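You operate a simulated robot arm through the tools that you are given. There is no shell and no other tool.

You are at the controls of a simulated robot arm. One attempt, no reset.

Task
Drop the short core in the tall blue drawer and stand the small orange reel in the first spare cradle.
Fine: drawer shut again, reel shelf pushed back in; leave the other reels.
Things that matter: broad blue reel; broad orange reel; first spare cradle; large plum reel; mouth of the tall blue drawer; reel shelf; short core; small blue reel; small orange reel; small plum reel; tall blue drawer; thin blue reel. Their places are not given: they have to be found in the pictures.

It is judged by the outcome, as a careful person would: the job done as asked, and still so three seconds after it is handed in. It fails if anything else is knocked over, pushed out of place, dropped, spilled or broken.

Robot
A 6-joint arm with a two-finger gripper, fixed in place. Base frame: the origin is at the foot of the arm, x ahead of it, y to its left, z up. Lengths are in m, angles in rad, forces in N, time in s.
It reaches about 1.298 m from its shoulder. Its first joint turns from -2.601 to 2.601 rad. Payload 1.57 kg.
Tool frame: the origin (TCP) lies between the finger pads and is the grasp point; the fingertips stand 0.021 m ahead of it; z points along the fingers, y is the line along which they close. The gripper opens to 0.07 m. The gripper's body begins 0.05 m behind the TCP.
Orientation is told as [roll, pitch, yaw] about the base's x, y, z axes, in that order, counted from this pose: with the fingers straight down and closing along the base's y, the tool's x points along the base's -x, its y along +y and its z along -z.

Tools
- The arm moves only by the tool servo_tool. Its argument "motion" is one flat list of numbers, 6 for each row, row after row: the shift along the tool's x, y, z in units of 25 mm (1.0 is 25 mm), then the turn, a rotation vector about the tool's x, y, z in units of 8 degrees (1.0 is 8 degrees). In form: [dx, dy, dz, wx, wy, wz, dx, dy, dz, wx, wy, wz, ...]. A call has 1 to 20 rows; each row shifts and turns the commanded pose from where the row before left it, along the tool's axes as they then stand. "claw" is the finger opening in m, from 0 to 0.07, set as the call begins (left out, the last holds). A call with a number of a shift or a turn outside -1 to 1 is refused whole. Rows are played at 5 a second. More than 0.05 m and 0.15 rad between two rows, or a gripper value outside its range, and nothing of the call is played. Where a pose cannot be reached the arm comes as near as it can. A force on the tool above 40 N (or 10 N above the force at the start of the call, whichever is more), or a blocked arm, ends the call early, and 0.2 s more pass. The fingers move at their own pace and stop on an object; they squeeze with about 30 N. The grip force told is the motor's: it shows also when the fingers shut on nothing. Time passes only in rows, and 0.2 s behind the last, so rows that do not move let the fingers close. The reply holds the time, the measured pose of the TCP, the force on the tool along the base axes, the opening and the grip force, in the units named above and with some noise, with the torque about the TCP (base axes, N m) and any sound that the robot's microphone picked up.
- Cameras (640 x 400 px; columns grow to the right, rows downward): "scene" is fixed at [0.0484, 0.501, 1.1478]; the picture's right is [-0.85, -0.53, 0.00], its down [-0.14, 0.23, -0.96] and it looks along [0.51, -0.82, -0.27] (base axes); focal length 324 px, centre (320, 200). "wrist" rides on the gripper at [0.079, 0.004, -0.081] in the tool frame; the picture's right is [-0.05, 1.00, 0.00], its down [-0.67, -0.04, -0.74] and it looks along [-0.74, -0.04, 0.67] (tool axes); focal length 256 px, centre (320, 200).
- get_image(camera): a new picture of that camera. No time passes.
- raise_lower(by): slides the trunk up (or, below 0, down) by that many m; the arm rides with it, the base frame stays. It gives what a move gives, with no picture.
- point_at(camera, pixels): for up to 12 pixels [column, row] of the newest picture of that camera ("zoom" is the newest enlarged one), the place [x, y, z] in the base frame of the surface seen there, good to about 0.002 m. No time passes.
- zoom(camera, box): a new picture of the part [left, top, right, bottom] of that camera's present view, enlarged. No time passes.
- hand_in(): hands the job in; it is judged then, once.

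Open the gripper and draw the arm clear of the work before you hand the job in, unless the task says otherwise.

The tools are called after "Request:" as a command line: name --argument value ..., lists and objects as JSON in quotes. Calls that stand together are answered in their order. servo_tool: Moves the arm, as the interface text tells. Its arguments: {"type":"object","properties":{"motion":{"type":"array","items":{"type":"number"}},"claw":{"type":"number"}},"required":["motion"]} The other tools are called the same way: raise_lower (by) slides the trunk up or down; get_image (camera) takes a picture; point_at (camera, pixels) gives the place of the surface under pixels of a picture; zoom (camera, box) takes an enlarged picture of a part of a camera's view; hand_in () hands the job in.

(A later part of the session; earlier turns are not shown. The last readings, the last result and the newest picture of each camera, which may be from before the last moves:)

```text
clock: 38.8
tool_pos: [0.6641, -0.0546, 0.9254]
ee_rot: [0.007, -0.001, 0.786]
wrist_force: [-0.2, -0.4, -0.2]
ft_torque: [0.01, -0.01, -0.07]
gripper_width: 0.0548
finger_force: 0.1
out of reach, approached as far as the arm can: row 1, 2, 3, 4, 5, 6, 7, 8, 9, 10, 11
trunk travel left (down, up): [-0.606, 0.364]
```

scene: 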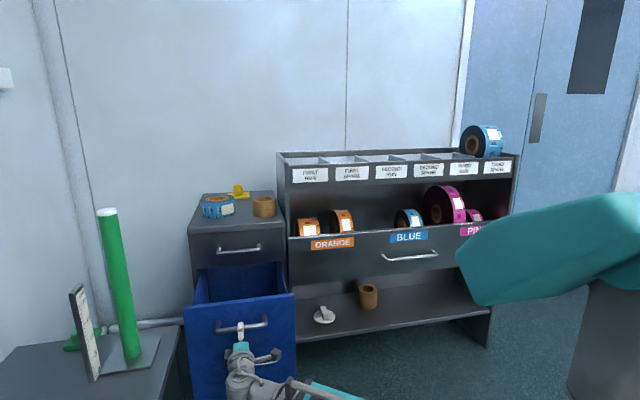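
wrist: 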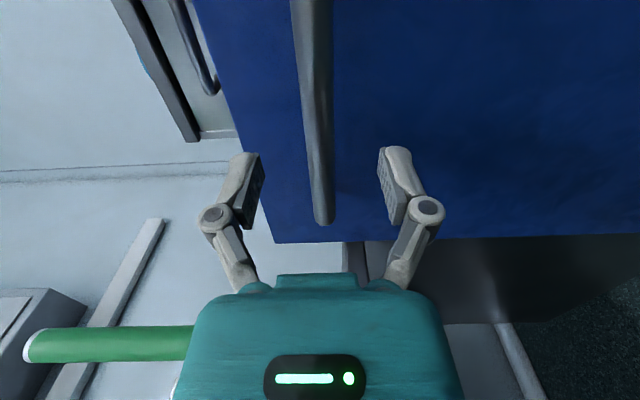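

The fingers now point down at z=0.925. I yaw by +90° about the tool axis so that they close along the front direction with the camera on the near side.

Request:
servo_tool --motion '[0, 0, 0, 0, 0, 0.9375, 0, 0, 0, 0, 0, 0.9375, 0, 0, 0, 0, 0, 0.9375, 0, 0, 0, 0, 0, 0.9375, 0, 0, 0, 0, 0, 0.9375, 0, 0, 0, 0, 0, 0.9375, 0, 0, 0, 0, 0, 0.9375, 0, 0, 0, 0, 0, 0.9375, 0, 0, 0, 0, 0, 0.9375, 0, 0, 0, 0, 0, 0.9375, 0, 0, 0, 0, 0, 0.9375, 0, 0, 0, 0, 0, 0.9375]' --claw 0.04

Request:
get_image --camera "wrist"

Request:
get_image --camera "scene"

```text
clock: 41.4
tool_pos: [0.6641, -0.0547, 0.9247]
ee_rot: [0.0, 0.001, -0.789]
wrist_force: [0.1, -0.9, -0.4]
ft_torque: [-0.01, -0.01, 0.03]
gripper_width: 0.04
finger_force: 0.1
trunk travel left (down, up): [-0.606, 0.364]
```

```text
taken
```

wrist: 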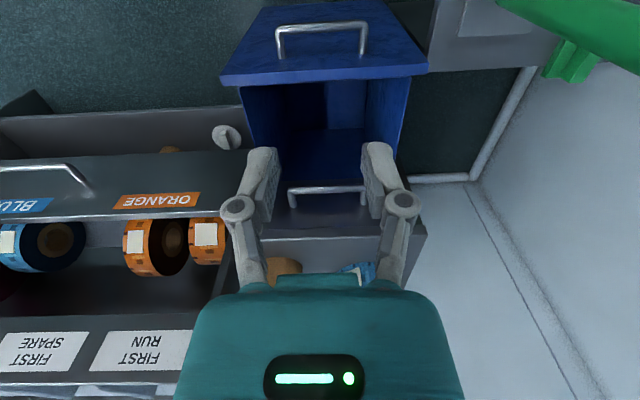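

```text
taken
```

scene: 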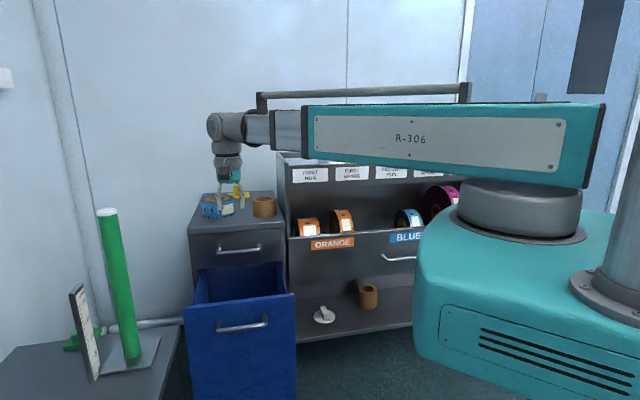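

The wrist view (upside down) shows the open drawer at top and the core at (283,266) partly hidden by the gripper. I measure the drawer's inside, the rack side panel, and the core again.

Request:
point_at --camera "wrist" --pixels '[[320, 150], [340, 110], [320, 85], [250, 110], [400, 110], [345, 188], [283, 266], [225, 270], [235, 225], [235, 240], [320, 170], [300, 120]]'

Request:
zoom --camera "scene" --box '[240, 190, 290, 221]'

Request:
point_at --camera "zoom" --pixels '[[165, 130], [445, 130], [165, 100], [445, 100], [300, 78], [300, 175], [300, 95], [200, 155], [400, 155], [215, 110], [395, 105], [300, 150]]'

```text
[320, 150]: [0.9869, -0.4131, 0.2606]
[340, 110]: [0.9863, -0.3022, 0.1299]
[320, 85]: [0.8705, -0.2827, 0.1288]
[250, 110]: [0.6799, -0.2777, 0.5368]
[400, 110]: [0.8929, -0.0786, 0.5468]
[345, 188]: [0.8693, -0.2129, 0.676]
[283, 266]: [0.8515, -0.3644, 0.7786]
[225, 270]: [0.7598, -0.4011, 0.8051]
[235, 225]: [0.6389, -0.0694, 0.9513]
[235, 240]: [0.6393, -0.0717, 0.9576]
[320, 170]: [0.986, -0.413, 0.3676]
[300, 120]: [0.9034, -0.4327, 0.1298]
```

```text
12.80 times, centred on (265, 206) of scene
```

zoom: 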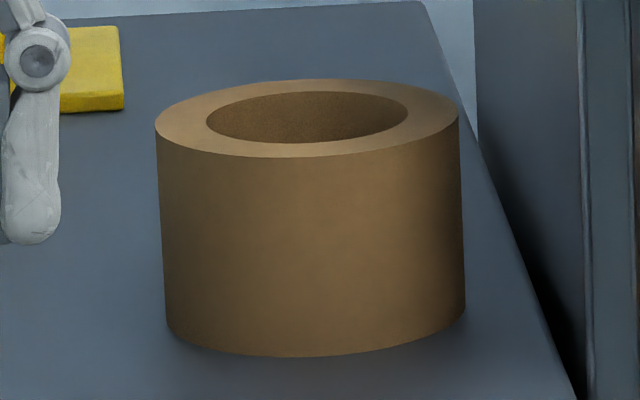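

```text
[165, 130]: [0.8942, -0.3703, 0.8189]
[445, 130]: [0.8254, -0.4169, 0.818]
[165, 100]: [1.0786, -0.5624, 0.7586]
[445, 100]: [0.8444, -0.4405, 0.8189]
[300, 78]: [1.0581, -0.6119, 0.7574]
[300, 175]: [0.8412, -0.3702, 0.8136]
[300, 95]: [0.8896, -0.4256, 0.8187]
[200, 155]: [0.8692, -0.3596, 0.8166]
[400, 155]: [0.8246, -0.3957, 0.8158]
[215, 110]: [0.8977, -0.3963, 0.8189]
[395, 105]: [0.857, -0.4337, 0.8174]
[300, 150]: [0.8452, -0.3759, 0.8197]
```

Core centre fits to (0.868, −0.404), outer radius ≈0.0435, wall ≈0.015, top z=0.819; it is wider than the gripper opening, so I will pinch its left wall at (0.893, −0.379). I move there above it at z=0.925.

Request:
servo_tool --motion '[-0.979, -0.1675, 0, 0, 0, 0, -0.979, -0.1675, 0, 0, 0, 0, -0.979, -0.1675, 0, 0, 0, 0, -0.979, -0.1675, 0, 0, 0, 0, -0.979, -0.1675, 0, 0, 0, 0, -0.979, -0.1675, 0, 0, 0, 0, -0.979, -0.1675, 0, 0, 0, 0, -0.979, -0.1675, 0, 0, 0, 0, -0.979, -0.1675, 0, 0, 0, 0, -0.979, -0.1675, 0, 0, 0, 0, -0.979, -0.1675, 0, 0, 0, 0, -0.979, -0.1675, 0, 0, 0, 0, -0.979, -0.1675, 0, 0, 0, 0, -0.979, -0.1675, 0, 0, 0, 0, -0.979, -0.1675, 0, 0, 0, 0, -0.979, -0.1675, 0, 0, 0, 0]'

Request:
get_image --camera "wrist"

Request:
get_image --camera "scene"

```text
clock: 44.8
tool_pos: [0.8929, -0.379, 0.9246]
ee_rot: [0.001, 0.002, -0.786]
wrist_force: [-0.8, 0.4, 0.0]
ft_torque: [-0.01, 0.04, 0.04]
gripper_width: 0.04
finger_force: 0.2
trunk travel left (down, up): [-0.606, 0.364]
```

```text
taken
```

wrist: 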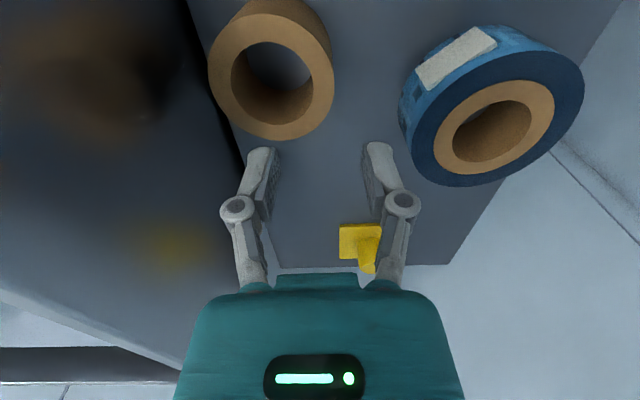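

```text
taken
```

scene: 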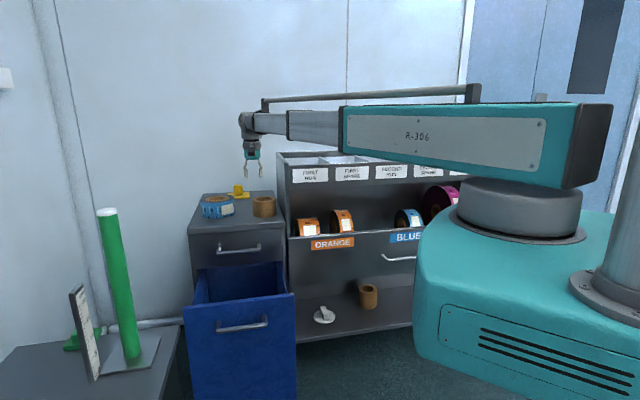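

The core is in clear view in the wrist picture; I measure its rim to refine the position.

Request:
point_at --camera "wrist" --pixels '[[215, 80], [330, 75], [222, 80], [322, 75], [275, 132], [300, 40], [272, 22], [250, 45], [320, 110], [235, 120], [285, 105], [400, 110]]'

Request:
zoom --camera "wrist" --box '[190, 0, 350, 150]'

```text
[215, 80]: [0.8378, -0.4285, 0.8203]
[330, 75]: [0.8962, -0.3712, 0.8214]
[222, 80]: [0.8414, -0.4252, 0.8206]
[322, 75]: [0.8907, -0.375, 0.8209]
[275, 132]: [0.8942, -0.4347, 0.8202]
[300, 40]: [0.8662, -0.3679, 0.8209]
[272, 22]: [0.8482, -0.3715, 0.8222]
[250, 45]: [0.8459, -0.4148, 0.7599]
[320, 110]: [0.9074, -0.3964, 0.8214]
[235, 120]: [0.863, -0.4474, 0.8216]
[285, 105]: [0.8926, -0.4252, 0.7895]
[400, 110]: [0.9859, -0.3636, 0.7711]
```

```text
2.67 times, centred on (270, 75) of wrist
```

zoom: 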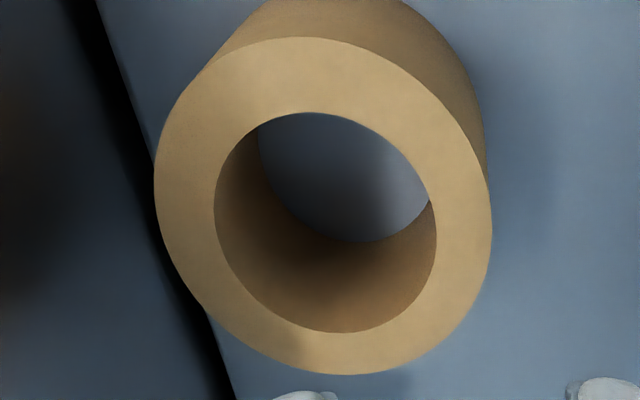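

The core's centre is about (0.8695, −0.4025), so the left wall is at s≈0.366. I nudge 2.5 mm left and lower the trunk by 0.127 m.

Request:
servo_tool --motion '[0, 0.1, 0, 0, 0, 0, 0, 0, 0, 0, 0, 0]'

Request:
raise_lower --by -0.09

Request:
get_image --camera "wrist"

Request:
zoom --camera "scene" --box '[220, 130, 300, 230]'

```text
clock: 45.4
tool_pos: [0.8939, -0.3776, 0.9251]
ee_rot: [0.0, 0.004, -0.786]
wrist_force: [-0.1, -0.4, -0.6]
ft_torque: [-0.01, 0.0, 0.02]
gripper_width: 0.04
finger_force: 0.1
trunk travel left (down, up): [-0.606, 0.364]
```

```text
clock: 46.6
tool_pos: [0.8923, -0.3773, 0.8353]
ee_rot: [0.001, 0.003, -0.787]
wrist_force: [0.1, 0.2, 0.7]
ft_torque: [0.01, 0.03, -0.02]
gripper_width: 0.04
finger_force: 0.1
trunk travel left (down, up): [-0.516, 0.454]
```

```text
taken
```

wrist: 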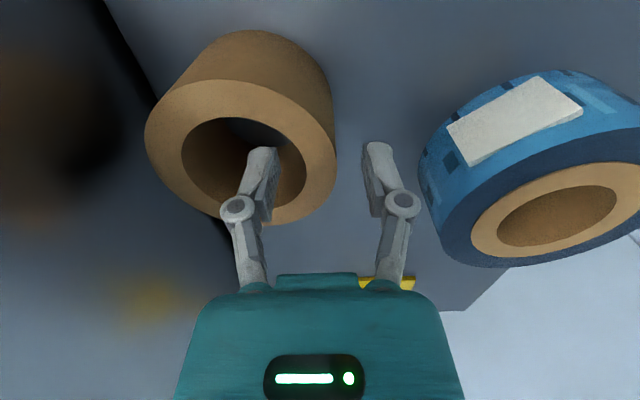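

```text
4.00 times, centred on (260, 180) of scene
```

zoom: 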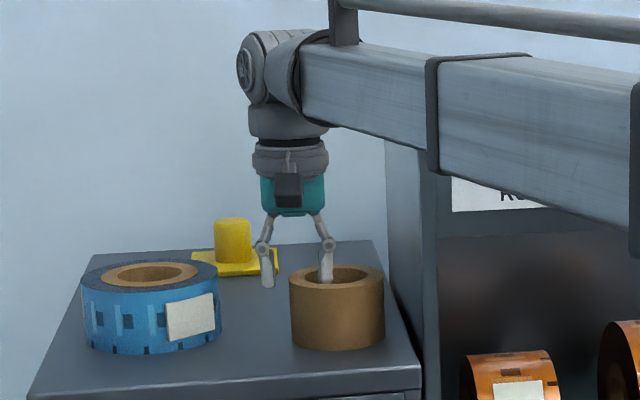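

One fingertip is over the core's hole and the other outside its left wall, as wanted. I lower 0.037 m more and close.

Request:
raise_lower --by -0.037

Request:
servo_tool --motion '[0, 0, 0, 0, 0, 0, 0, 0, 0, 0, 0, 0, 0, 0, 0, 0, 0, 0, 0, 0, 0, 0, 0, 0]' --claw 0.0

Request:
zoom --camera "scene" --box '[220, 130, 300, 230]'

```text
clock: 47.5
tool_pos: [0.8929, -0.3774, 0.7971]
ee_rot: [-0.001, 0.004, -0.784]
wrist_force: [0.2, -0.1, -1.0]
ft_torque: [0.02, -0.01, -0.03]
gripper_width: 0.0398
finger_force: 0.1
trunk travel left (down, up): [-0.479, 0.491]
```

```text
clock: 48.5
tool_pos: [0.8938, -0.3771, 0.797]
ee_rot: [-0.001, 0.004, -0.787]
wrist_force: [0.6, 0.5, 2.8]
ft_torque: [0.05, 0.02, 0.05]
gripper_width: 0.0182
finger_force: 29.7
trunk travel left (down, up): [-0.479, 0.491]
```

```text
4.00 times, centred on (260, 180) of scene
```

zoom: 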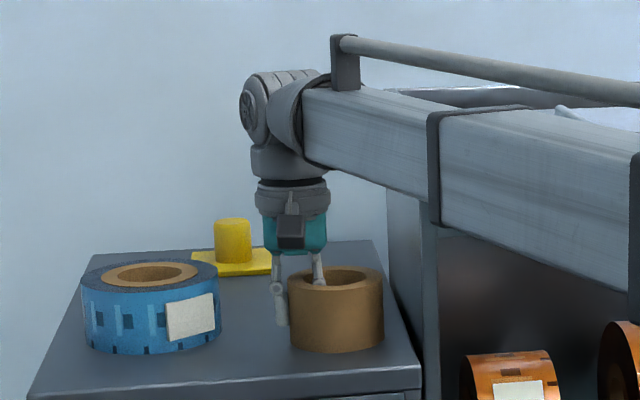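

The wall is gripped (opening 0.0182, 30 N). I lift 0.12 m and check.

Request:
raise_lower --by 0.12

Request:
get_image --camera "wrist"

Request:
get_image --camera "scene"

```text
clock: 50.0
tool_pos: [0.8928, -0.3779, 0.9173]
ee_rot: [-0.001, 0.004, -0.786]
wrist_force: [0.1, 0.0, -0.6]
ft_torque: [0.01, -0.06, -0.01]
gripper_width: 0.0185
finger_force: 29.9
trunk travel left (down, up): [-0.599, 0.371]
```

```text
taken
```

wrist: 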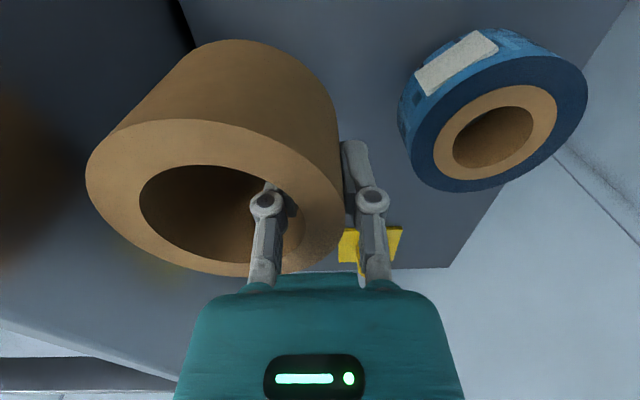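

```text
taken
```

scene: 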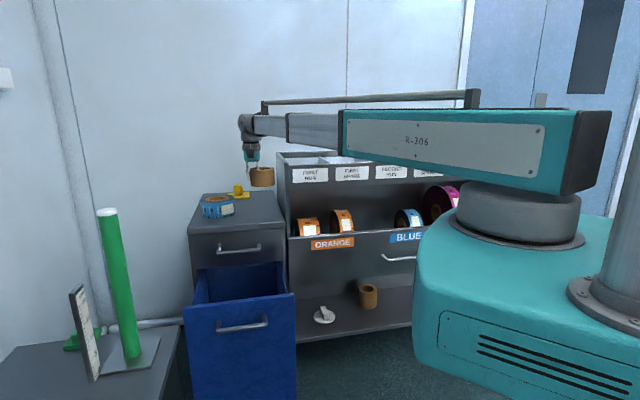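

The core hangs securely from the fingers. I move it out over the drawer mouth (s≈0.465, d≈0.68).

Request:
servo_tool --motion '[0.874, 0.404, 0, 0, 0, 0, 0.874, 0.404, 0, 0, 0, 0, 0.874, 0.404, 0, 0, 0, 0, 0.874, 0.404, 0, 0, 0, 0, 0.874, 0.404, 0, 0, 0, 0, 0.874, 0.404, 0, 0, 0, 0, 0.874, 0.404, 0, 0, 0, 0, 0.874, 0.404, 0, 0, 0, 0, 0.874, 0.404, 0, 0, 0, 0, 0.874, 0.404, 0, 0, 0, 0]'

Request:
raise_lower --by -0.25

Request:
get_image --camera "wrist"

Request:
get_image --camera "scene"

```text
clock: 52.2
tool_pos: [0.8089, -0.151, 0.9167]
ee_rot: [-0.001, 0.003, -0.787]
wrist_force: [0.8, 0.4, -1.3]
ft_torque: [0.05, -0.06, -0.02]
gripper_width: 0.0184
finger_force: 30.0
trunk travel left (down, up): [-0.599, 0.371]
```

```text
clock: 54.7
tool_pos: [0.8087, -0.1528, 0.6685]
ee_rot: [0.001, 0.004, -0.785]
wrist_force: [0.3, -0.3, -1.7]
ft_torque: [0.04, -0.05, 0.0]
gripper_width: 0.018
finger_force: 29.9
trunk travel left (down, up): [-0.349, 0.621]
```

```text
taken
```

wrist: 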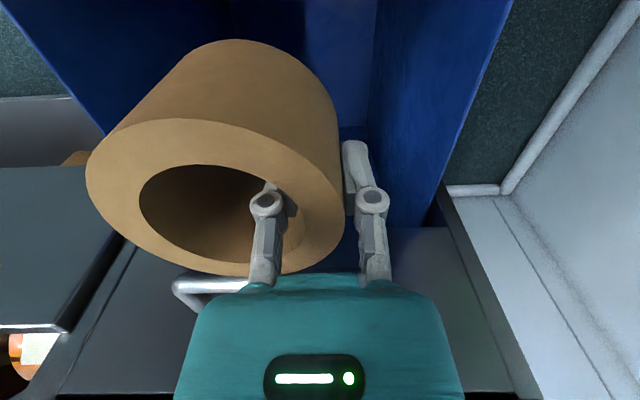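

```text
taken
```

scene: 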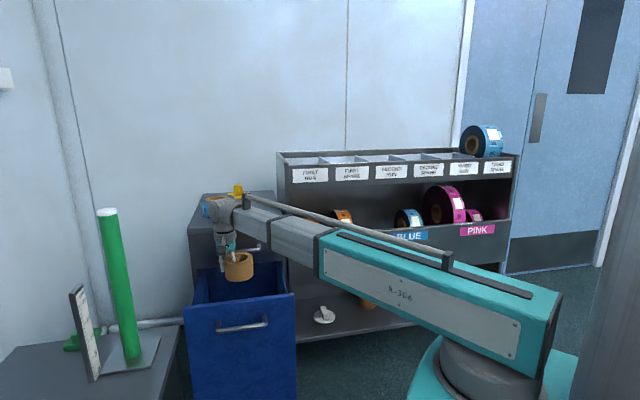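

The core is over the mouth at s≈0.464, d≈0.680. I lower another 0.105 m so it is well inside the drawer.

Request:
raise_lower --by -0.105

Request:
get_image --camera "wrist"

Request:
zoom --camera "scene" --box '[170, 170, 310, 400]'

```text
clock: 56.1
tool_pos: [0.8096, -0.1511, 0.5626]
ee_rot: [-0.001, 0.002, -0.785]
wrist_force: [0.3, 0.3, -1.3]
ft_torque: [0.05, -0.03, -0.01]
gripper_width: 0.0181
finger_force: 29.8
trunk travel left (down, up): [-0.244, 0.726]
```

```text
taken
```

wrist: 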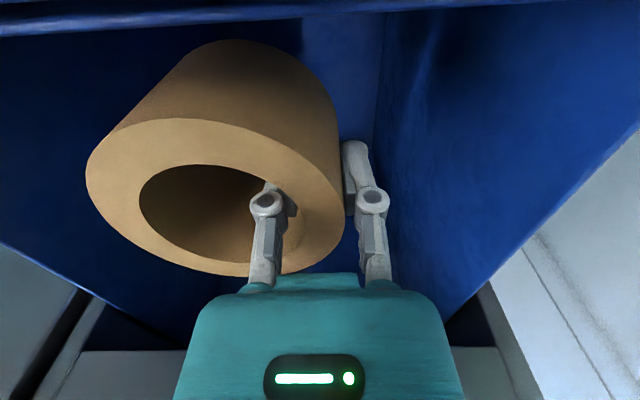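

```text
1.74 times, centred on (240, 285) of scene
```

zoom: 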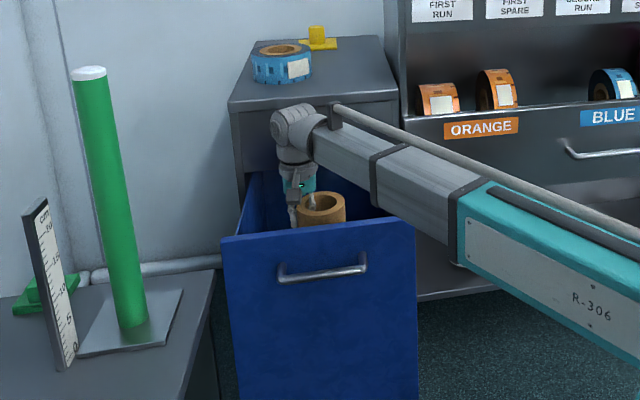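

The core is inside the mouth. I open to release it.

Request:
servo_tool --motion '[0, 0, 0, 0, 0, 0, 0, 0, 0, 0, 0, 0, 0, 0, 0, 0, 0, 0, 0, 0, 0, 0, 0, 0, 0, 0, 0, 0, 0, 0]' --claw 0.04

Request:
get_image --camera "wrist"

```text
clock: 57.3
tool_pos: [0.8096, -0.1518, 0.5619]
ee_rot: [0.001, 0.003, -0.786]
wrist_force: [-0.1, 1.5, -0.4]
ft_torque: [0.02, 0.01, 0.0]
gripper_width: 0.0399
finger_force: 0.1
trunk travel left (down, up): [-0.244, 0.726]
```

```text
taken
```

wrist: 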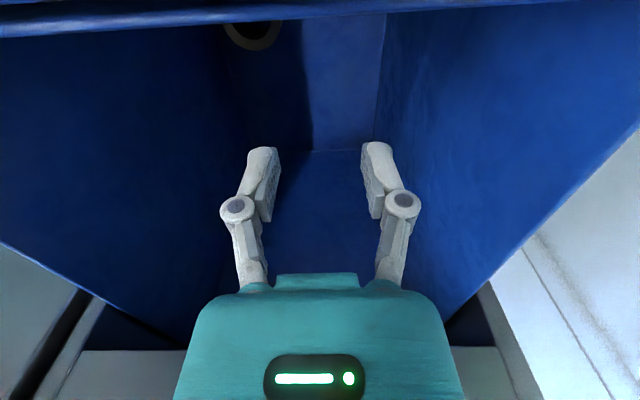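

The core has fallen to the drawer floor (its rim shows at (252,35)). I raise the arm and look in to confirm.

Request:
raise_lower --by 0.3

Request:
servo_tool --motion '[0.98, 0, 0, 0, 0, 0, 0.98, 0, 0, 0, 0, 0, 0.98, 0, 0, 0, 0, 0, 0.98, 0, 0, 0, 0, 0, 0.98, 0, 0, 0, 0, 0, 0.98, 0, 0, 0, 0, 0]'

Request:
get_image --camera "wrist"

Request:
get_image --camera "scene"

```text
clock: 60.3
tool_pos: [0.8092, -0.1511, 0.8624]
ee_rot: [0.0, 0.003, -0.785]
wrist_force: [-0.2, 0.3, -0.5]
ft_torque: [0.01, 0.01, -0.02]
gripper_width: 0.0399
finger_force: 0.1
trunk travel left (down, up): [-0.544, 0.426]
```

```text
clock: 61.7
tool_pos: [0.7063, -0.0469, 0.8615]
ee_rot: [0.0, 0.003, -0.789]
wrist_force: [-0.3, -0.4, 0.6]
ft_torque: [0.05, 0.03, 0.04]
gripper_width: 0.04
finger_force: 0.0
trunk travel left (down, up): [-0.544, 0.426]
```

```text
taken
```

wrist: 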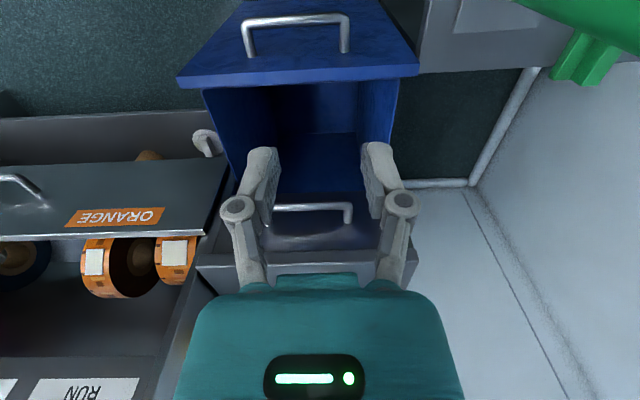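

```text
taken
```

scene: 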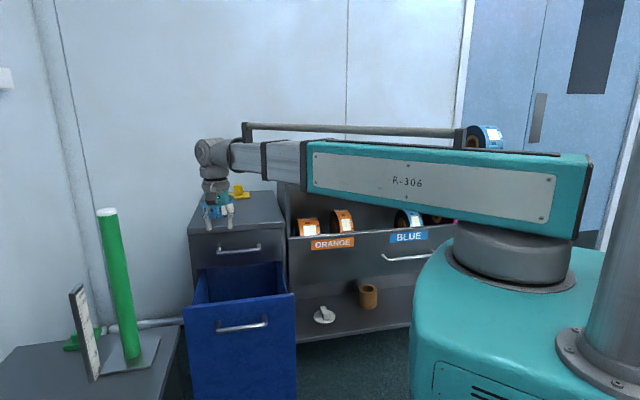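

The core is inside, hidden behind the front panel. I now align with the handle (s≈0.43) and yaw back.

Request:
servo_tool --motion '[0, -0.725, 0, 0, 0, 0, 0, -0.725, 0, 0, 0, 0, 0, 0, 0, 0, 0, -0.9375, 0, 0, 0, 0, 0, -0.9375, 0, 0, 0, 0, 0, -0.9375, 0, 0, 0, 0, 0, -0.9375, 0, 0, 0, 0, 0, -0.9375, 0, 0, 0, 0, 0, -0.9375, 0, 0, 0, 0, 0, -0.9375, 0, 0, 0, 0, 0, -0.9375, 0, 0, 0, 0, 0, -0.9375, 0, 0, 0, 0, 0, -0.9375, 0, 0, 0, 0, 0, -0.9375, 0, 0, 0, 0, 0, -0.9375]' --claw 0.055

Request:
servo_tool --motion '[0, 0, 0, 0.9375, 0, 0, 0, 0, 0, 0.9375, 0, 0, 0, 0, 0, 0.9375, 0, 0, 0, 0, 0, 0.9375, 0, 0, 0, 0, 0, 0.9375, 0, 0, 0, 0, 0, 0.9375, 0, 0, 0, 0, 0, 0.9375, 0, 0, 0, 0, 0, 0.9375, 0, 0, 0, 0, 0, 0.9375, 0, 0, 0, 0, 0, 0.9375, 0, 0, 0, 0, 0, 0.9375, 0, 0, 0, 0, 0, 0.9375, 0, 0]'

Request:
servo_tool --motion '[0, 0, 0, 0, 0, 0]'

```text
clock: 64.7
tool_pos: [0.679, -0.0733, 0.863]
ee_rot: [0.004, -0.001, 0.787]
wrist_force: [-0.6, -0.3, 0.0]
ft_torque: [-0.04, -0.04, 0.0]
gripper_width: 0.055
finger_force: 0.0
trunk travel left (down, up): [-0.544, 0.426]
```

```text
clock: 67.3
tool_pos: [0.6811, -0.0715, 1.0476]
ee_rot: [-1.565, 0.0, 0.786]
wrist_force: [-0.1, 0.8, 0.5]
ft_torque: [0.01, 0.01, -0.02]
gripper_width: 0.0552
finger_force: 0.1
out of reach, approached as far as the arm can: row 2, 3, 4, 5, 6, 7, 8, 9, 10, 11, 12
trunk travel left (down, up): [-0.544, 0.426]
```

```text
clock: 67.7
tool_pos: [0.6787, -0.0728, 1.0472]
ee_rot: [-1.565, 0.0, 0.785]
wrist_force: [1.0, 0.7, 1.1]
ft_torque: [-0.02, -0.04, 0.01]
gripper_width: 0.0548
finger_force: 0.0
trunk travel left (down, up): [-0.544, 0.426]
```

At s=0.4285, d=0.531; I back off to d≈0.508 and lower to handle height in two moves.

Request:
servo_tool --motion '[0, 0, -0.5, 0, 0, 0, 0, 0, -0.45, 0, 0, 0, 0, 0, 0, 0, 0, 0]'

Request:
raise_lower --by -0.4

Request:
get_image --camera "wrist"

```text
clock: 68.5
tool_pos: [0.6631, -0.0546, 1.0479]
ee_rot: [-1.567, 0.0, 0.782]
wrist_force: [-0.5, -0.6, 0.1]
ft_torque: [0.01, -0.01, 0.02]
gripper_width: 0.055
finger_force: 0.0
trunk travel left (down, up): [-0.544, 0.426]
```

```text
clock: 72.3
tool_pos: [0.6629, -0.0548, 0.6469]
ee_rot: [-1.568, 0.0, 0.783]
wrist_force: [0.4, -0.2, 0.4]
ft_torque: [0.0, -0.02, -0.01]
gripper_width: 0.0551
finger_force: 0.0
trunk travel left (down, up): [-0.144, 0.826]
```

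```text
taken
```

wrist: 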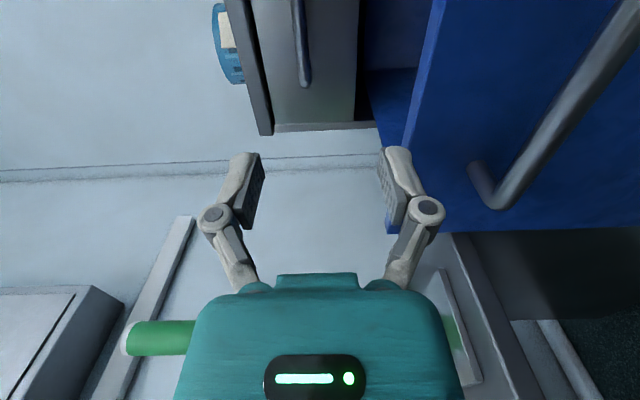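

The same clear pose as before (d≈0.507). I lower the remaining 0.1265 m to the bar's height.

Request:
raise_lower --by -0.1265

Request:
get_image --camera "wrist"

```text
clock: 73.9
tool_pos: [0.6623, -0.0551, 0.5215]
ee_rot: [-1.567, 0.0, 0.785]
wrist_force: [-0.6, 0.7, 0.6]
ft_torque: [-0.03, -0.04, 0.0]
gripper_width: 0.0552
finger_force: 0.1
trunk travel left (down, up): [-0.017, 0.953]
```

```text
taken
```

wrist: 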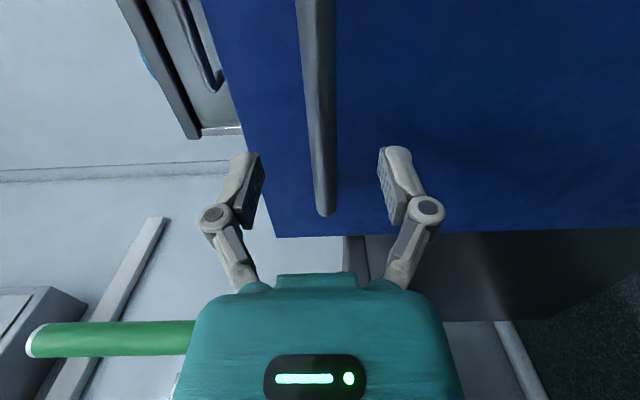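

The bar is centred again between the fingers (column ~320). I advance 0.039 m and grip it.

Request:
servo_tool --motion '[0, 0, 0.52, 0, 0, 0, 0, 0, 0.52, 0, 0, 0, 0, 0, 0.52, 0, 0, 0, 0, 0, 0, 0, 0, 0]'

Request:
servo_tool --motion '[0, 0, 0, 0, 0, 0, 0, 0, 0, 0, 0, 0, 0, 0, 0, 0, 0, 0, 0, 0, 0, 0, 0, 0]' --claw 0.0

```text
clock: 74.9
tool_pos: [0.6901, -0.0811, 0.5206]
ee_rot: [-1.567, 0.0, 0.783]
wrist_force: [0.3, -0.1, 0.3]
ft_torque: [-0.01, -0.02, -0.02]
gripper_width: 0.0549
finger_force: 0.1
trunk travel left (down, up): [-0.017, 0.953]
```

```text
clock: 75.9
tool_pos: [0.6902, -0.0807, 0.52]
ee_rot: [-1.564, 0.001, 0.781]
wrist_force: [-4.0, -2.6, -22.6]
ft_torque: [0.17, 0.05, 0.22]
gripper_width: 0.0153
finger_force: 32.0
trunk travel left (down, up): [-0.017, 0.953]
```

The bar is held with a 22 N vertical preload; I relieve it with a 1 mm trunk move.

Request:
raise_lower --by -0.001

```text
clock: 76.4
tool_pos: [0.691, -0.0807, 0.5202]
ee_rot: [-1.567, 0.0, 0.784]
wrist_force: [-3.6, -2.3, -15.7]
ft_torque: [0.02, -0.01, -0.13]
gripper_width: 0.0151
finger_force: 32.1
trunk travel left (down, up): [-0.016, 0.954]
```

The preload is easing; now I push the drawer in along the depth.

Request:
servo_tool --motion '[0, 0, 0.4, 0, 0, 0, 0, 0, 0.4, 0, 0, 0, 0, 0, 0.4, 0, 0, 0, 0, 0, 0.4, 0, 0, 0, 0, 0, 0.4, 0, 0, 0]'

```text
clock: 77.6
tool_pos: [0.7259, -0.1169, 0.519]
ee_rot: [-1.564, -0.001, 0.783]
wrist_force: [-1.8, -2.9, -10.7]
ft_torque: [0.02, 0.0, 0.5]
gripper_width: 0.0153
finger_force: 32.3
trunk travel left (down, up): [-0.016, 0.954]
```

Request:
servo_tool --motion '[0, 0, 0.5, 0, 0, 0, 0, 0, 0.5, 0, 0, 0, 0, 0, 0.5, 0, 0, 0, 0, 0, 0.5, 0, 0, 0, 0, 0, 0.5, 0, 0, 0, 0, 0, 0.5, 0, 0, 0]'

```text
clock: 79.0
tool_pos: [0.7801, -0.1707, 0.5202]
ee_rot: [-1.568, 0.0, 0.78]
wrist_force: [-7.2, -6.6, -11.0]
ft_torque: [0.05, 0.04, 0.22]
gripper_width: 0.015
finger_force: 31.9
trunk travel left (down, up): [-0.016, 0.954]
```

The drawer is moving in freely, about 0.095 m to go. I continue, with a tiny side relief.

Request:
servo_tool --motion '[0.02, 0, 0.5, 0, 0, 0, 0, 0, 0.5, 0, 0, 0, 0, 0, 0.5, 0, 0, 0, 0, 0, 0.5, 0, 0, 0, 0, 0, 0.5, 0, 0, 0, 0, 0, 0.5, 0, 0, 0, 0, 0, 0.3, 0, 0, 0]'

```text
clock: 80.6
tool_pos: [0.8383, -0.229, 0.5199]
ee_rot: [-1.565, 0.0, 0.783]
wrist_force: [1.5, 2.8, -3.8]
ft_torque: [0.03, 0.02, -0.91]
gripper_width: 0.0149
finger_force: 31.6
trunk travel left (down, up): [-0.016, 0.954]
```

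About 12 mm left (d=0.7547, shut at 0.767). I push gently to the stop.

Request:
servo_tool --motion '[0, 0, 0.12, 0, 0, 0, 0, 0, 0.12, 0, 0, 0, 0, 0, 0.12, 0, 0, 0, 0, 0, 0.12, 0, 0, 0, 0, 0, 0.1, 0, 0, 0]'

Request:
get_image --camera "scene"

Request:
point_at --camera "scene" --pixels '[[205, 290], [215, 310], [278, 280], [275, 300], [212, 330], [275, 330], [195, 240], [280, 232], [205, 370], [205, 280]]'

```text
clock: 81.8
tool_pos: [0.8468, -0.2368, 0.52]
ee_rot: [-1.565, -0.001, 0.785]
wrist_force: [-6.4, 23.7, -7.5]
ft_torque: [0.02, 0.07, 0.1]
gripper_width: 0.0151
finger_force: 31.9
trunk travel left (down, up): [-0.016, 0.954]
```

```text
taken
```

scene: 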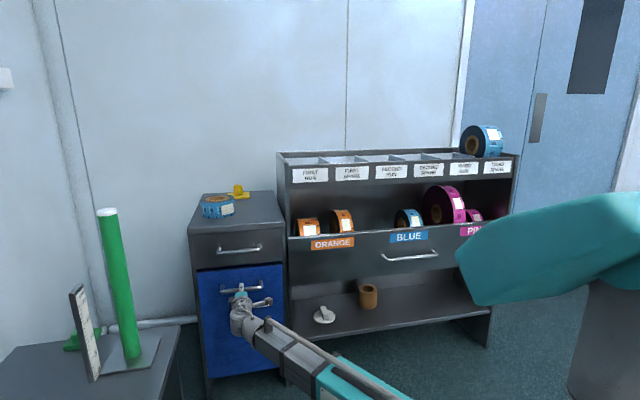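

```text
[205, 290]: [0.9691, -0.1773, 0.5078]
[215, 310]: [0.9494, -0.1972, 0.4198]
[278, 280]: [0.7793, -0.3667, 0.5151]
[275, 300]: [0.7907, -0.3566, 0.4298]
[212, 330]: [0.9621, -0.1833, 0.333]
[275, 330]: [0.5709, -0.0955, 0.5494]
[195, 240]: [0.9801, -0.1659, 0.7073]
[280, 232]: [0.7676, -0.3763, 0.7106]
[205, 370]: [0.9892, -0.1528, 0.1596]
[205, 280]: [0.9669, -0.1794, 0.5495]
```

The front is flush again (x−y = 1.146, as at the start) with a push-back of about 21 N: shut. I release and back straight off.

Request:
servo_tool --motion '[0, 0, 0, 0, 0, 0, 0, 0, 0, 0, 0, 0, 0, 0, 0, 0, 0, 0, 0, 0, 0, 0, 0, 0]' --claw 0.055

Request:
servo_tool --motion '[0, 0, -0.5, 0, 0, 0, 0, 0, -0.9, 0, 0, 0, 0, 0, -0.9, 0, 0, 0, 0, 0, -0.9, 0, 0, 0, 0, 0, -0.9, 0, 0, 0, 0, 0, -0.9, 0, 0, 0, 0, 0, -0.9, 0, 0, 0, 0, 0, -0.9, 0, 0, 0, 0, 0, 0, 0, 0, 0]'

Request:
get_image --camera "wrist"

Request:
get_image --camera "scene"

```text
clock: 82.8
tool_pos: [0.8474, -0.2391, 0.5201]
ee_rot: [-1.565, 0.0, 0.782]
wrist_force: [0.6, -0.1, 0.2]
ft_torque: [0.03, 0.0, -0.02]
gripper_width: 0.055
finger_force: 0.0
trunk travel left (down, up): [-0.016, 0.954]
```

```text
clock: 84.8
tool_pos: [0.7266, -0.1178, 0.5218]
ee_rot: [-1.569, 0.0, 0.782]
wrist_force: [0.3, -0.6, -0.2]
ft_torque: [0.01, -0.03, 0.0]
gripper_width: 0.0554
finger_force: 0.2
trunk travel left (down, up): [-0.016, 0.954]
```

```text
taken
```

wrist: 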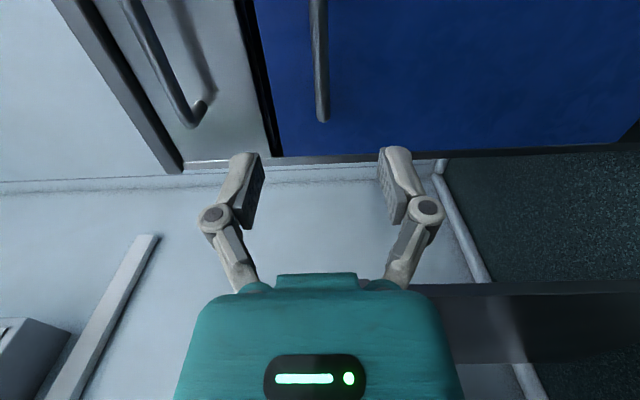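

```text
taken
```

scene: 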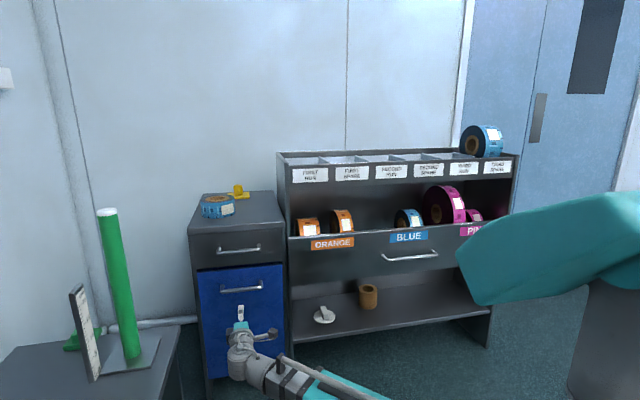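

The blue drawer is shut with the core inside. Next the reel: I raise the trunk and roll the tool so the camera is on top, to look into the reel shelf; I also measure the opening between the shelf front and the top panel.

Request:
raise_lower --by 0.36

Request:
servo_tool --motion '[0, 0, 0, 0, 0, -0.9375, 0, 0, 0, 0, 0, -0.9375, 0, 0, 0, 0, 0, -0.9375, 0, 0, 0, 0, 0, -0.9375, 0, 0, 0, 0, 0, -0.9375, 0, 0, 0, 0, 0, -0.9375, 0, 0, 0, 0, 0, -0.9375, 0, 0, 0, 0, 0, -0.9375, 0, 0, 0, 0, 0, -0.9375, 0, 0, 0, 0, 0, -0.9375, 0, 0, 0, 0, 0, -0.9375, 0, 0, 0, 0, 0, -0.9375]'

Request:
get_image --camera "scene"

Request:
point_at --camera "scene" --pixels '[[330, 182], [330, 187], [330, 192], [330, 197], [440, 160], [440, 158], [400, 156], [470, 157]]'

```text
clock: 88.3
tool_pos: [0.725, -0.1168, 0.8809]
ee_rot: [-1.568, 0.0, 0.783]
wrist_force: [0.4, -0.4, -0.6]
ft_torque: [-0.01, -0.02, -0.01]
gripper_width: 0.055
finger_force: 0.1
trunk travel left (down, up): [-0.376, 0.594]
```

```text
clock: 90.9
tool_pos: [0.7262, -0.1172, 0.8807]
ee_rot: [0.75, 1.568, 3.104]
wrist_force: [-0.2, 0.2, 0.6]
ft_torque: [0.0, 0.01, -0.02]
gripper_width: 0.0552
finger_force: 0.1
trunk travel left (down, up): [-0.376, 0.594]
```

```text
taken
```

scene: 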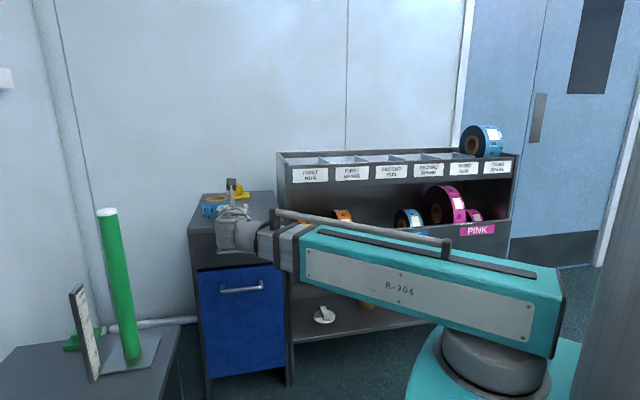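

```text
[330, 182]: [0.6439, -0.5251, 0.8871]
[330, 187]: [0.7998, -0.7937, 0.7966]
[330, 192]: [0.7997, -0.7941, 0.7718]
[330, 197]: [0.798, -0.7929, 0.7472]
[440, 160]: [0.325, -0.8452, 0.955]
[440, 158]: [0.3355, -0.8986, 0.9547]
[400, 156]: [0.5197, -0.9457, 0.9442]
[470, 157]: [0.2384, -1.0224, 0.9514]
```

Opening spans z≈0.688 to 0.883, enough for the ~0.13 m reel. I move forward then right, to sit in front of the orange reels with the camera looking in.

Request:
servo_tool --motion '[0, 0, 0.927, 0, 0, 0, 0, 0, 0.927, 0, 0, 0, 0, 0, 0.927, 0, 0, 0, 0, 0, 0.927, 0, 0, 0, 0, 0, 0.927, 0, 0, 0, 0, 0, 0.927, 0, 0, 0, 0, 1, 0, 0, 0, 0, 0, 1, 0, 0, 0, 0, 0, 1, 0, 0, 0, 0, 0, 1, 0, 0, 0, 0, 0, 1, 0, 0, 0, 0, 0, 1, 0, 0, 0, 0, 0, 1, 0, 0, 0, 0, 0, 1, 0, 0, 0, 0, 0, 1, 0, 0, 0, 0, 0, 1, 0, 0, 0, 0, 0, 1, 0, 0, 0, 0, 0, 1, 0, 0, 0, 0, 0, 1, 0, 0, 0, 0, 0, 1, 0, 0, 0, 0]'

Request:
get_image --camera "wrist"

```text
clock: 95.1
tool_pos: [0.5769, -0.4629, 0.8806]
ee_rot: [0.111, 1.569, 2.465]
wrist_force: [1.1, 0.9, 0.3]
ft_torque: [0.02, 0.0, 0.01]
gripper_width: 0.0549
finger_force: 0.1
trunk travel left (down, up): [-0.376, 0.594]
```

```text
taken
```

wrist: 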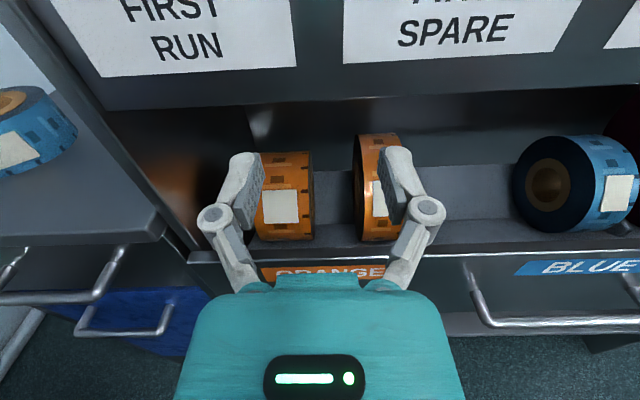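

The view is upright now; the right orange reel at (377,190) is partly behind a finger. I move 0.08 m further right.

Request:
servo_tool --motion '[0, 0.8, 0, 0, 0, 0, 0, 0.8, 0, 0, 0, 0, 0, 0.8, 0, 0, 0, 0, 0, 0.8, 0, 0, 0, 0]' --claw 0.07

Request:
get_image --camera "wrist"

Request:
zoom --camera "wrist" --box '[160, 90, 480, 290]'

```text
clock: 96.1
tool_pos: [0.5189, -0.521, 0.8799]
ee_rot: [0.102, 1.568, 2.454]
wrist_force: [0.7, 0.6, 0.9]
ft_torque: [-0.01, -0.04, -0.03]
gripper_width: 0.0699
finger_force: 0.1
trunk travel left (down, up): [-0.376, 0.594]
```

```text
taken
```

wrist: 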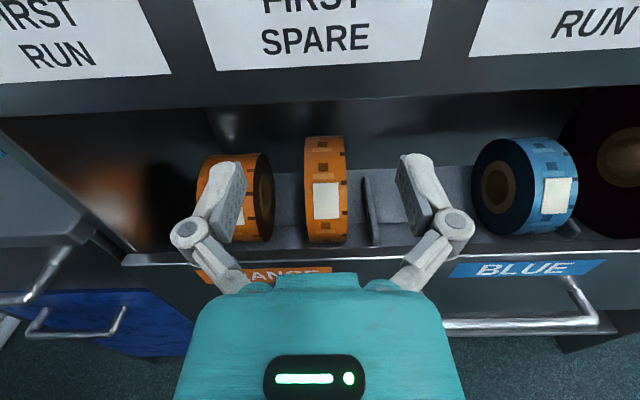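

```text
2.00 times, centred on (320, 190) of wrist
```

zoom: 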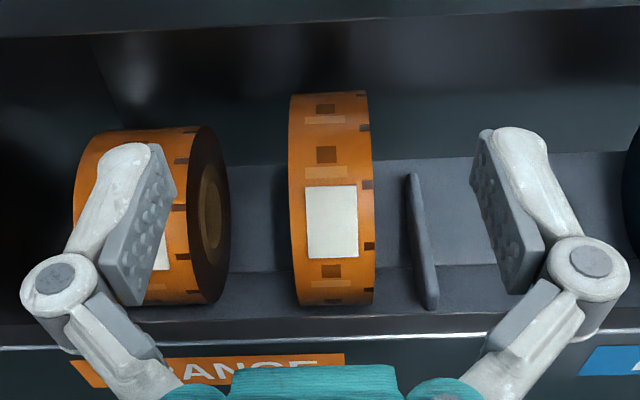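

The small orange reel (wrist (325,190)) stands in a V-trough between the broad orange and a divider at (371,212). I measure it and the trough.

Request:
point_at --camera "zoom" --pixels '[[292, 200], [371, 200], [330, 100], [330, 140], [330, 200], [330, 250], [330, 298], [293, 130], [367, 130], [415, 180], [425, 250], [260, 220]]'

Request:
point_at --camera "zoom" --pixels '[[260, 180], [260, 260], [260, 290], [260, 310], [400, 290], [400, 310], [460, 180], [460, 290], [330, 330], [195, 200], [220, 200], [330, 20]]'

```text
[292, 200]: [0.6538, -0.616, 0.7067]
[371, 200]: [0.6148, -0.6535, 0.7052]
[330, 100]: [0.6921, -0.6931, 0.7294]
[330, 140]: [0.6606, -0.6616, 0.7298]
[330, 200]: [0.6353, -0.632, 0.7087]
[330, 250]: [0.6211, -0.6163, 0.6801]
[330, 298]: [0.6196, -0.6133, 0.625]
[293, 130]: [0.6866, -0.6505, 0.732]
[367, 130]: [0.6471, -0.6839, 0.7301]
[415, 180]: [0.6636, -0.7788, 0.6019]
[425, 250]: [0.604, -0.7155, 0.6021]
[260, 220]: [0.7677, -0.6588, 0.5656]
```

```text
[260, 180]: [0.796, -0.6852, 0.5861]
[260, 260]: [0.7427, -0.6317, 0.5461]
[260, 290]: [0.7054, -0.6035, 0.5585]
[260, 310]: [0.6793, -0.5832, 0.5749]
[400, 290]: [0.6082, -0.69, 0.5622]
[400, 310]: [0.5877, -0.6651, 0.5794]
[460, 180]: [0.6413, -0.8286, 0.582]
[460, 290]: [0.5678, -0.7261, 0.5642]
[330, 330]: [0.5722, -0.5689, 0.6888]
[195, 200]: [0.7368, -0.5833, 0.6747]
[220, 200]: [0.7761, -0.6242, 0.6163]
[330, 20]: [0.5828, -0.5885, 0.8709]
```

The small orange candidate fits R≈0.09 (centre d≈0.9615, z≈0.642) and width ≈0.055. To be sure which reel is the "small" one, I check the left orange's and the other reels' true sizes with more views.

Request:
point_at --camera "wrist" --pixels '[[205, 170], [252, 165], [230, 162], [268, 215], [258, 235], [500, 150], [555, 150], [478, 190], [520, 225], [545, 145], [580, 190], [600, 110]]'

Request:
zoom --camera "scene" --box '[450, 110, 525, 180]'

Request:
point_at --camera "zoom" --pixels '[[140, 190], [180, 120], [300, 130], [440, 130], [340, 250], [450, 240], [220, 110], [260, 270], [120, 230], [310, 260], [460, 180], [330, 180]]'

Request:
zoom --camera "scene" --box '[195, 175, 285, 231]'

Request:
point_at --camera "zoom" --pixels '[[45, 195], [278, 180], [160, 200], [160, 290], [160, 303], [100, 155], [220, 152], [160, 145], [60, 180], [270, 165], [160, 195], [200, 230]]'

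```text
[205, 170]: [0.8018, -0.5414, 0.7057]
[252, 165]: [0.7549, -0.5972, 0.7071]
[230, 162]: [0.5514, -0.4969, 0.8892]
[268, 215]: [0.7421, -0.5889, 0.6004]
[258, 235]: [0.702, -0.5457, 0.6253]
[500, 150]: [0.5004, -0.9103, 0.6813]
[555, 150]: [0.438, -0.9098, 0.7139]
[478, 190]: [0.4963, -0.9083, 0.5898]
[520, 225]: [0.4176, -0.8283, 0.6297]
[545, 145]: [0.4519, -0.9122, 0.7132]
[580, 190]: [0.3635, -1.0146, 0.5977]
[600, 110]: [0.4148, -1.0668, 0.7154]
```

```text
5.71 times, centred on (488, 145) of scene
```

zoom: 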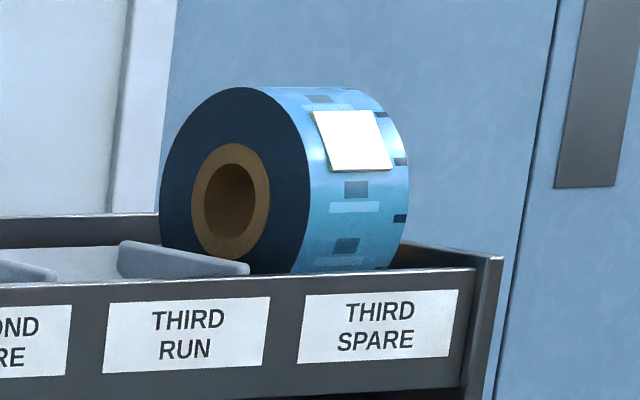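

```text
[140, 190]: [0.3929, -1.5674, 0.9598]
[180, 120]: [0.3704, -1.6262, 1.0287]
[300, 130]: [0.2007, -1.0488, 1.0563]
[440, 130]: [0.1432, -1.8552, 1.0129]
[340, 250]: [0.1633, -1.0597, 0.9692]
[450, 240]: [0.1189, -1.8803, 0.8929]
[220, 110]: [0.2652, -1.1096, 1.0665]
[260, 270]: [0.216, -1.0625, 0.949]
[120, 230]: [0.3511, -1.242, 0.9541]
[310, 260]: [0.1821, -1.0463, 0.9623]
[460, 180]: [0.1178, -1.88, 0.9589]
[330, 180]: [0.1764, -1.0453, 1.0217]
```

```text
7.11 times, centred on (240, 203) of scene
```

zoom: 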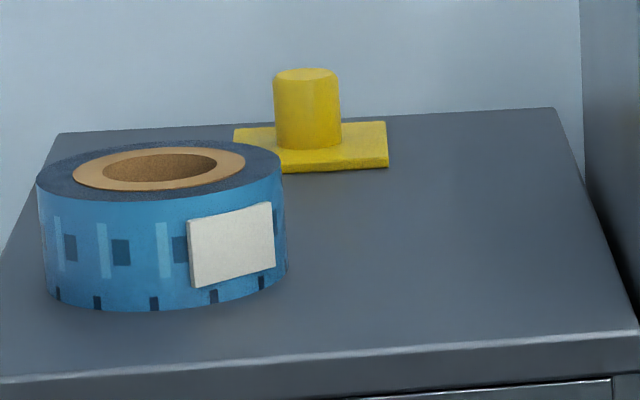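

```text
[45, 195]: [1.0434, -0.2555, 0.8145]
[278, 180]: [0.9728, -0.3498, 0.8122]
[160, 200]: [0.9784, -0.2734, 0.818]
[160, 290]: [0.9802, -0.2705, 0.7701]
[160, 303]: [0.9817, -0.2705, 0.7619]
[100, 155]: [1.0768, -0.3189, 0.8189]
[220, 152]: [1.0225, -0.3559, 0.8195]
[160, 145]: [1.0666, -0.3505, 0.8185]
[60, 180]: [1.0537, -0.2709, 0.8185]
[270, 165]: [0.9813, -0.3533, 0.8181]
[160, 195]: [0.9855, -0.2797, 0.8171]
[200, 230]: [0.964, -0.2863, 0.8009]
```

Pedestal blue lies flat (thin winding), the third-spare blue is wide. I check the widths of the shelf's blue and plum reels to confirm the family that "small" refers to.

Request:
servo_tool --motion '[0, 1, 0, 0, 0, 0, 0, 1, 0, 0, 0, 0, 0, 1, 0, 0, 0, 0, 0, 1, 0, 0, 0, 0, 0, 1, 0, 0, 0, 0, 0, 1, 0, 0, 0, 0, 0, 1, 0, 0, 0, 0, 0, 1, 0, 0, 0, 0, 0, 1, 0, 0, 0, 0, 0, 1, 0, 0, 0, 0, 0, 1, 0, 0, 0, 0, 0, 1, 0, 0, 0, 0, 0, 1, 0, 0, 0, 0, 0, 1, 0, 0, 0, 0]'

Request:
get_image --camera "wrist"

```text
clock: 99.1
tool_pos: [0.2697, -0.7659, 0.8811]
ee_rot: [0.043, 1.565, 2.399]
wrist_force: [-0.2, 0.9, 0.2]
ft_torque: [0.0, -0.01, 0.02]
gripper_width: 0.0701
finger_force: 0.0
trunk travel left (down, up): [-0.376, 0.594]
```

```text
taken
```

wrist: 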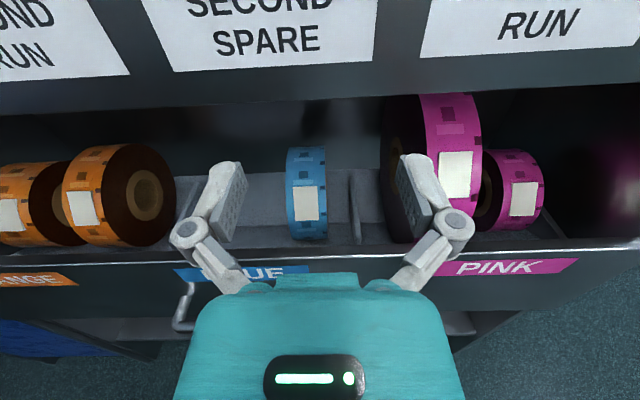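

Request:
zoom --camera "wrist" --box '[260, 80, 580, 280]'

Request:
point_at --camera "wrist" --pixels '[[289, 190], [325, 190], [305, 152], [428, 140], [478, 140], [450, 98], [505, 185], [542, 185], [520, 153], [305, 235], [148, 190], [75, 180]]'

```text
2.00 times, centred on (420, 180) of wrist
```

zoom: 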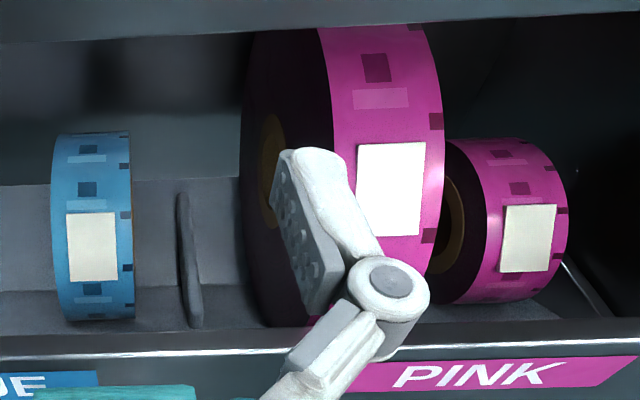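

```text
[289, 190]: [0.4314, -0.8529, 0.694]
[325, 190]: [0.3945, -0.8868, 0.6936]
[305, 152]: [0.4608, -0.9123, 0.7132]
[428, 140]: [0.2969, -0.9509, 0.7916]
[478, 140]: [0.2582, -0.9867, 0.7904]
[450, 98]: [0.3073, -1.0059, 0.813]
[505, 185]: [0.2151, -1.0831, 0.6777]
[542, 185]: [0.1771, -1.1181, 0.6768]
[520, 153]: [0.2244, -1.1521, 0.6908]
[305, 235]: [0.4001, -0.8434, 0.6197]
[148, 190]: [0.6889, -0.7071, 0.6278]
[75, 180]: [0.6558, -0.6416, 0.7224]
```

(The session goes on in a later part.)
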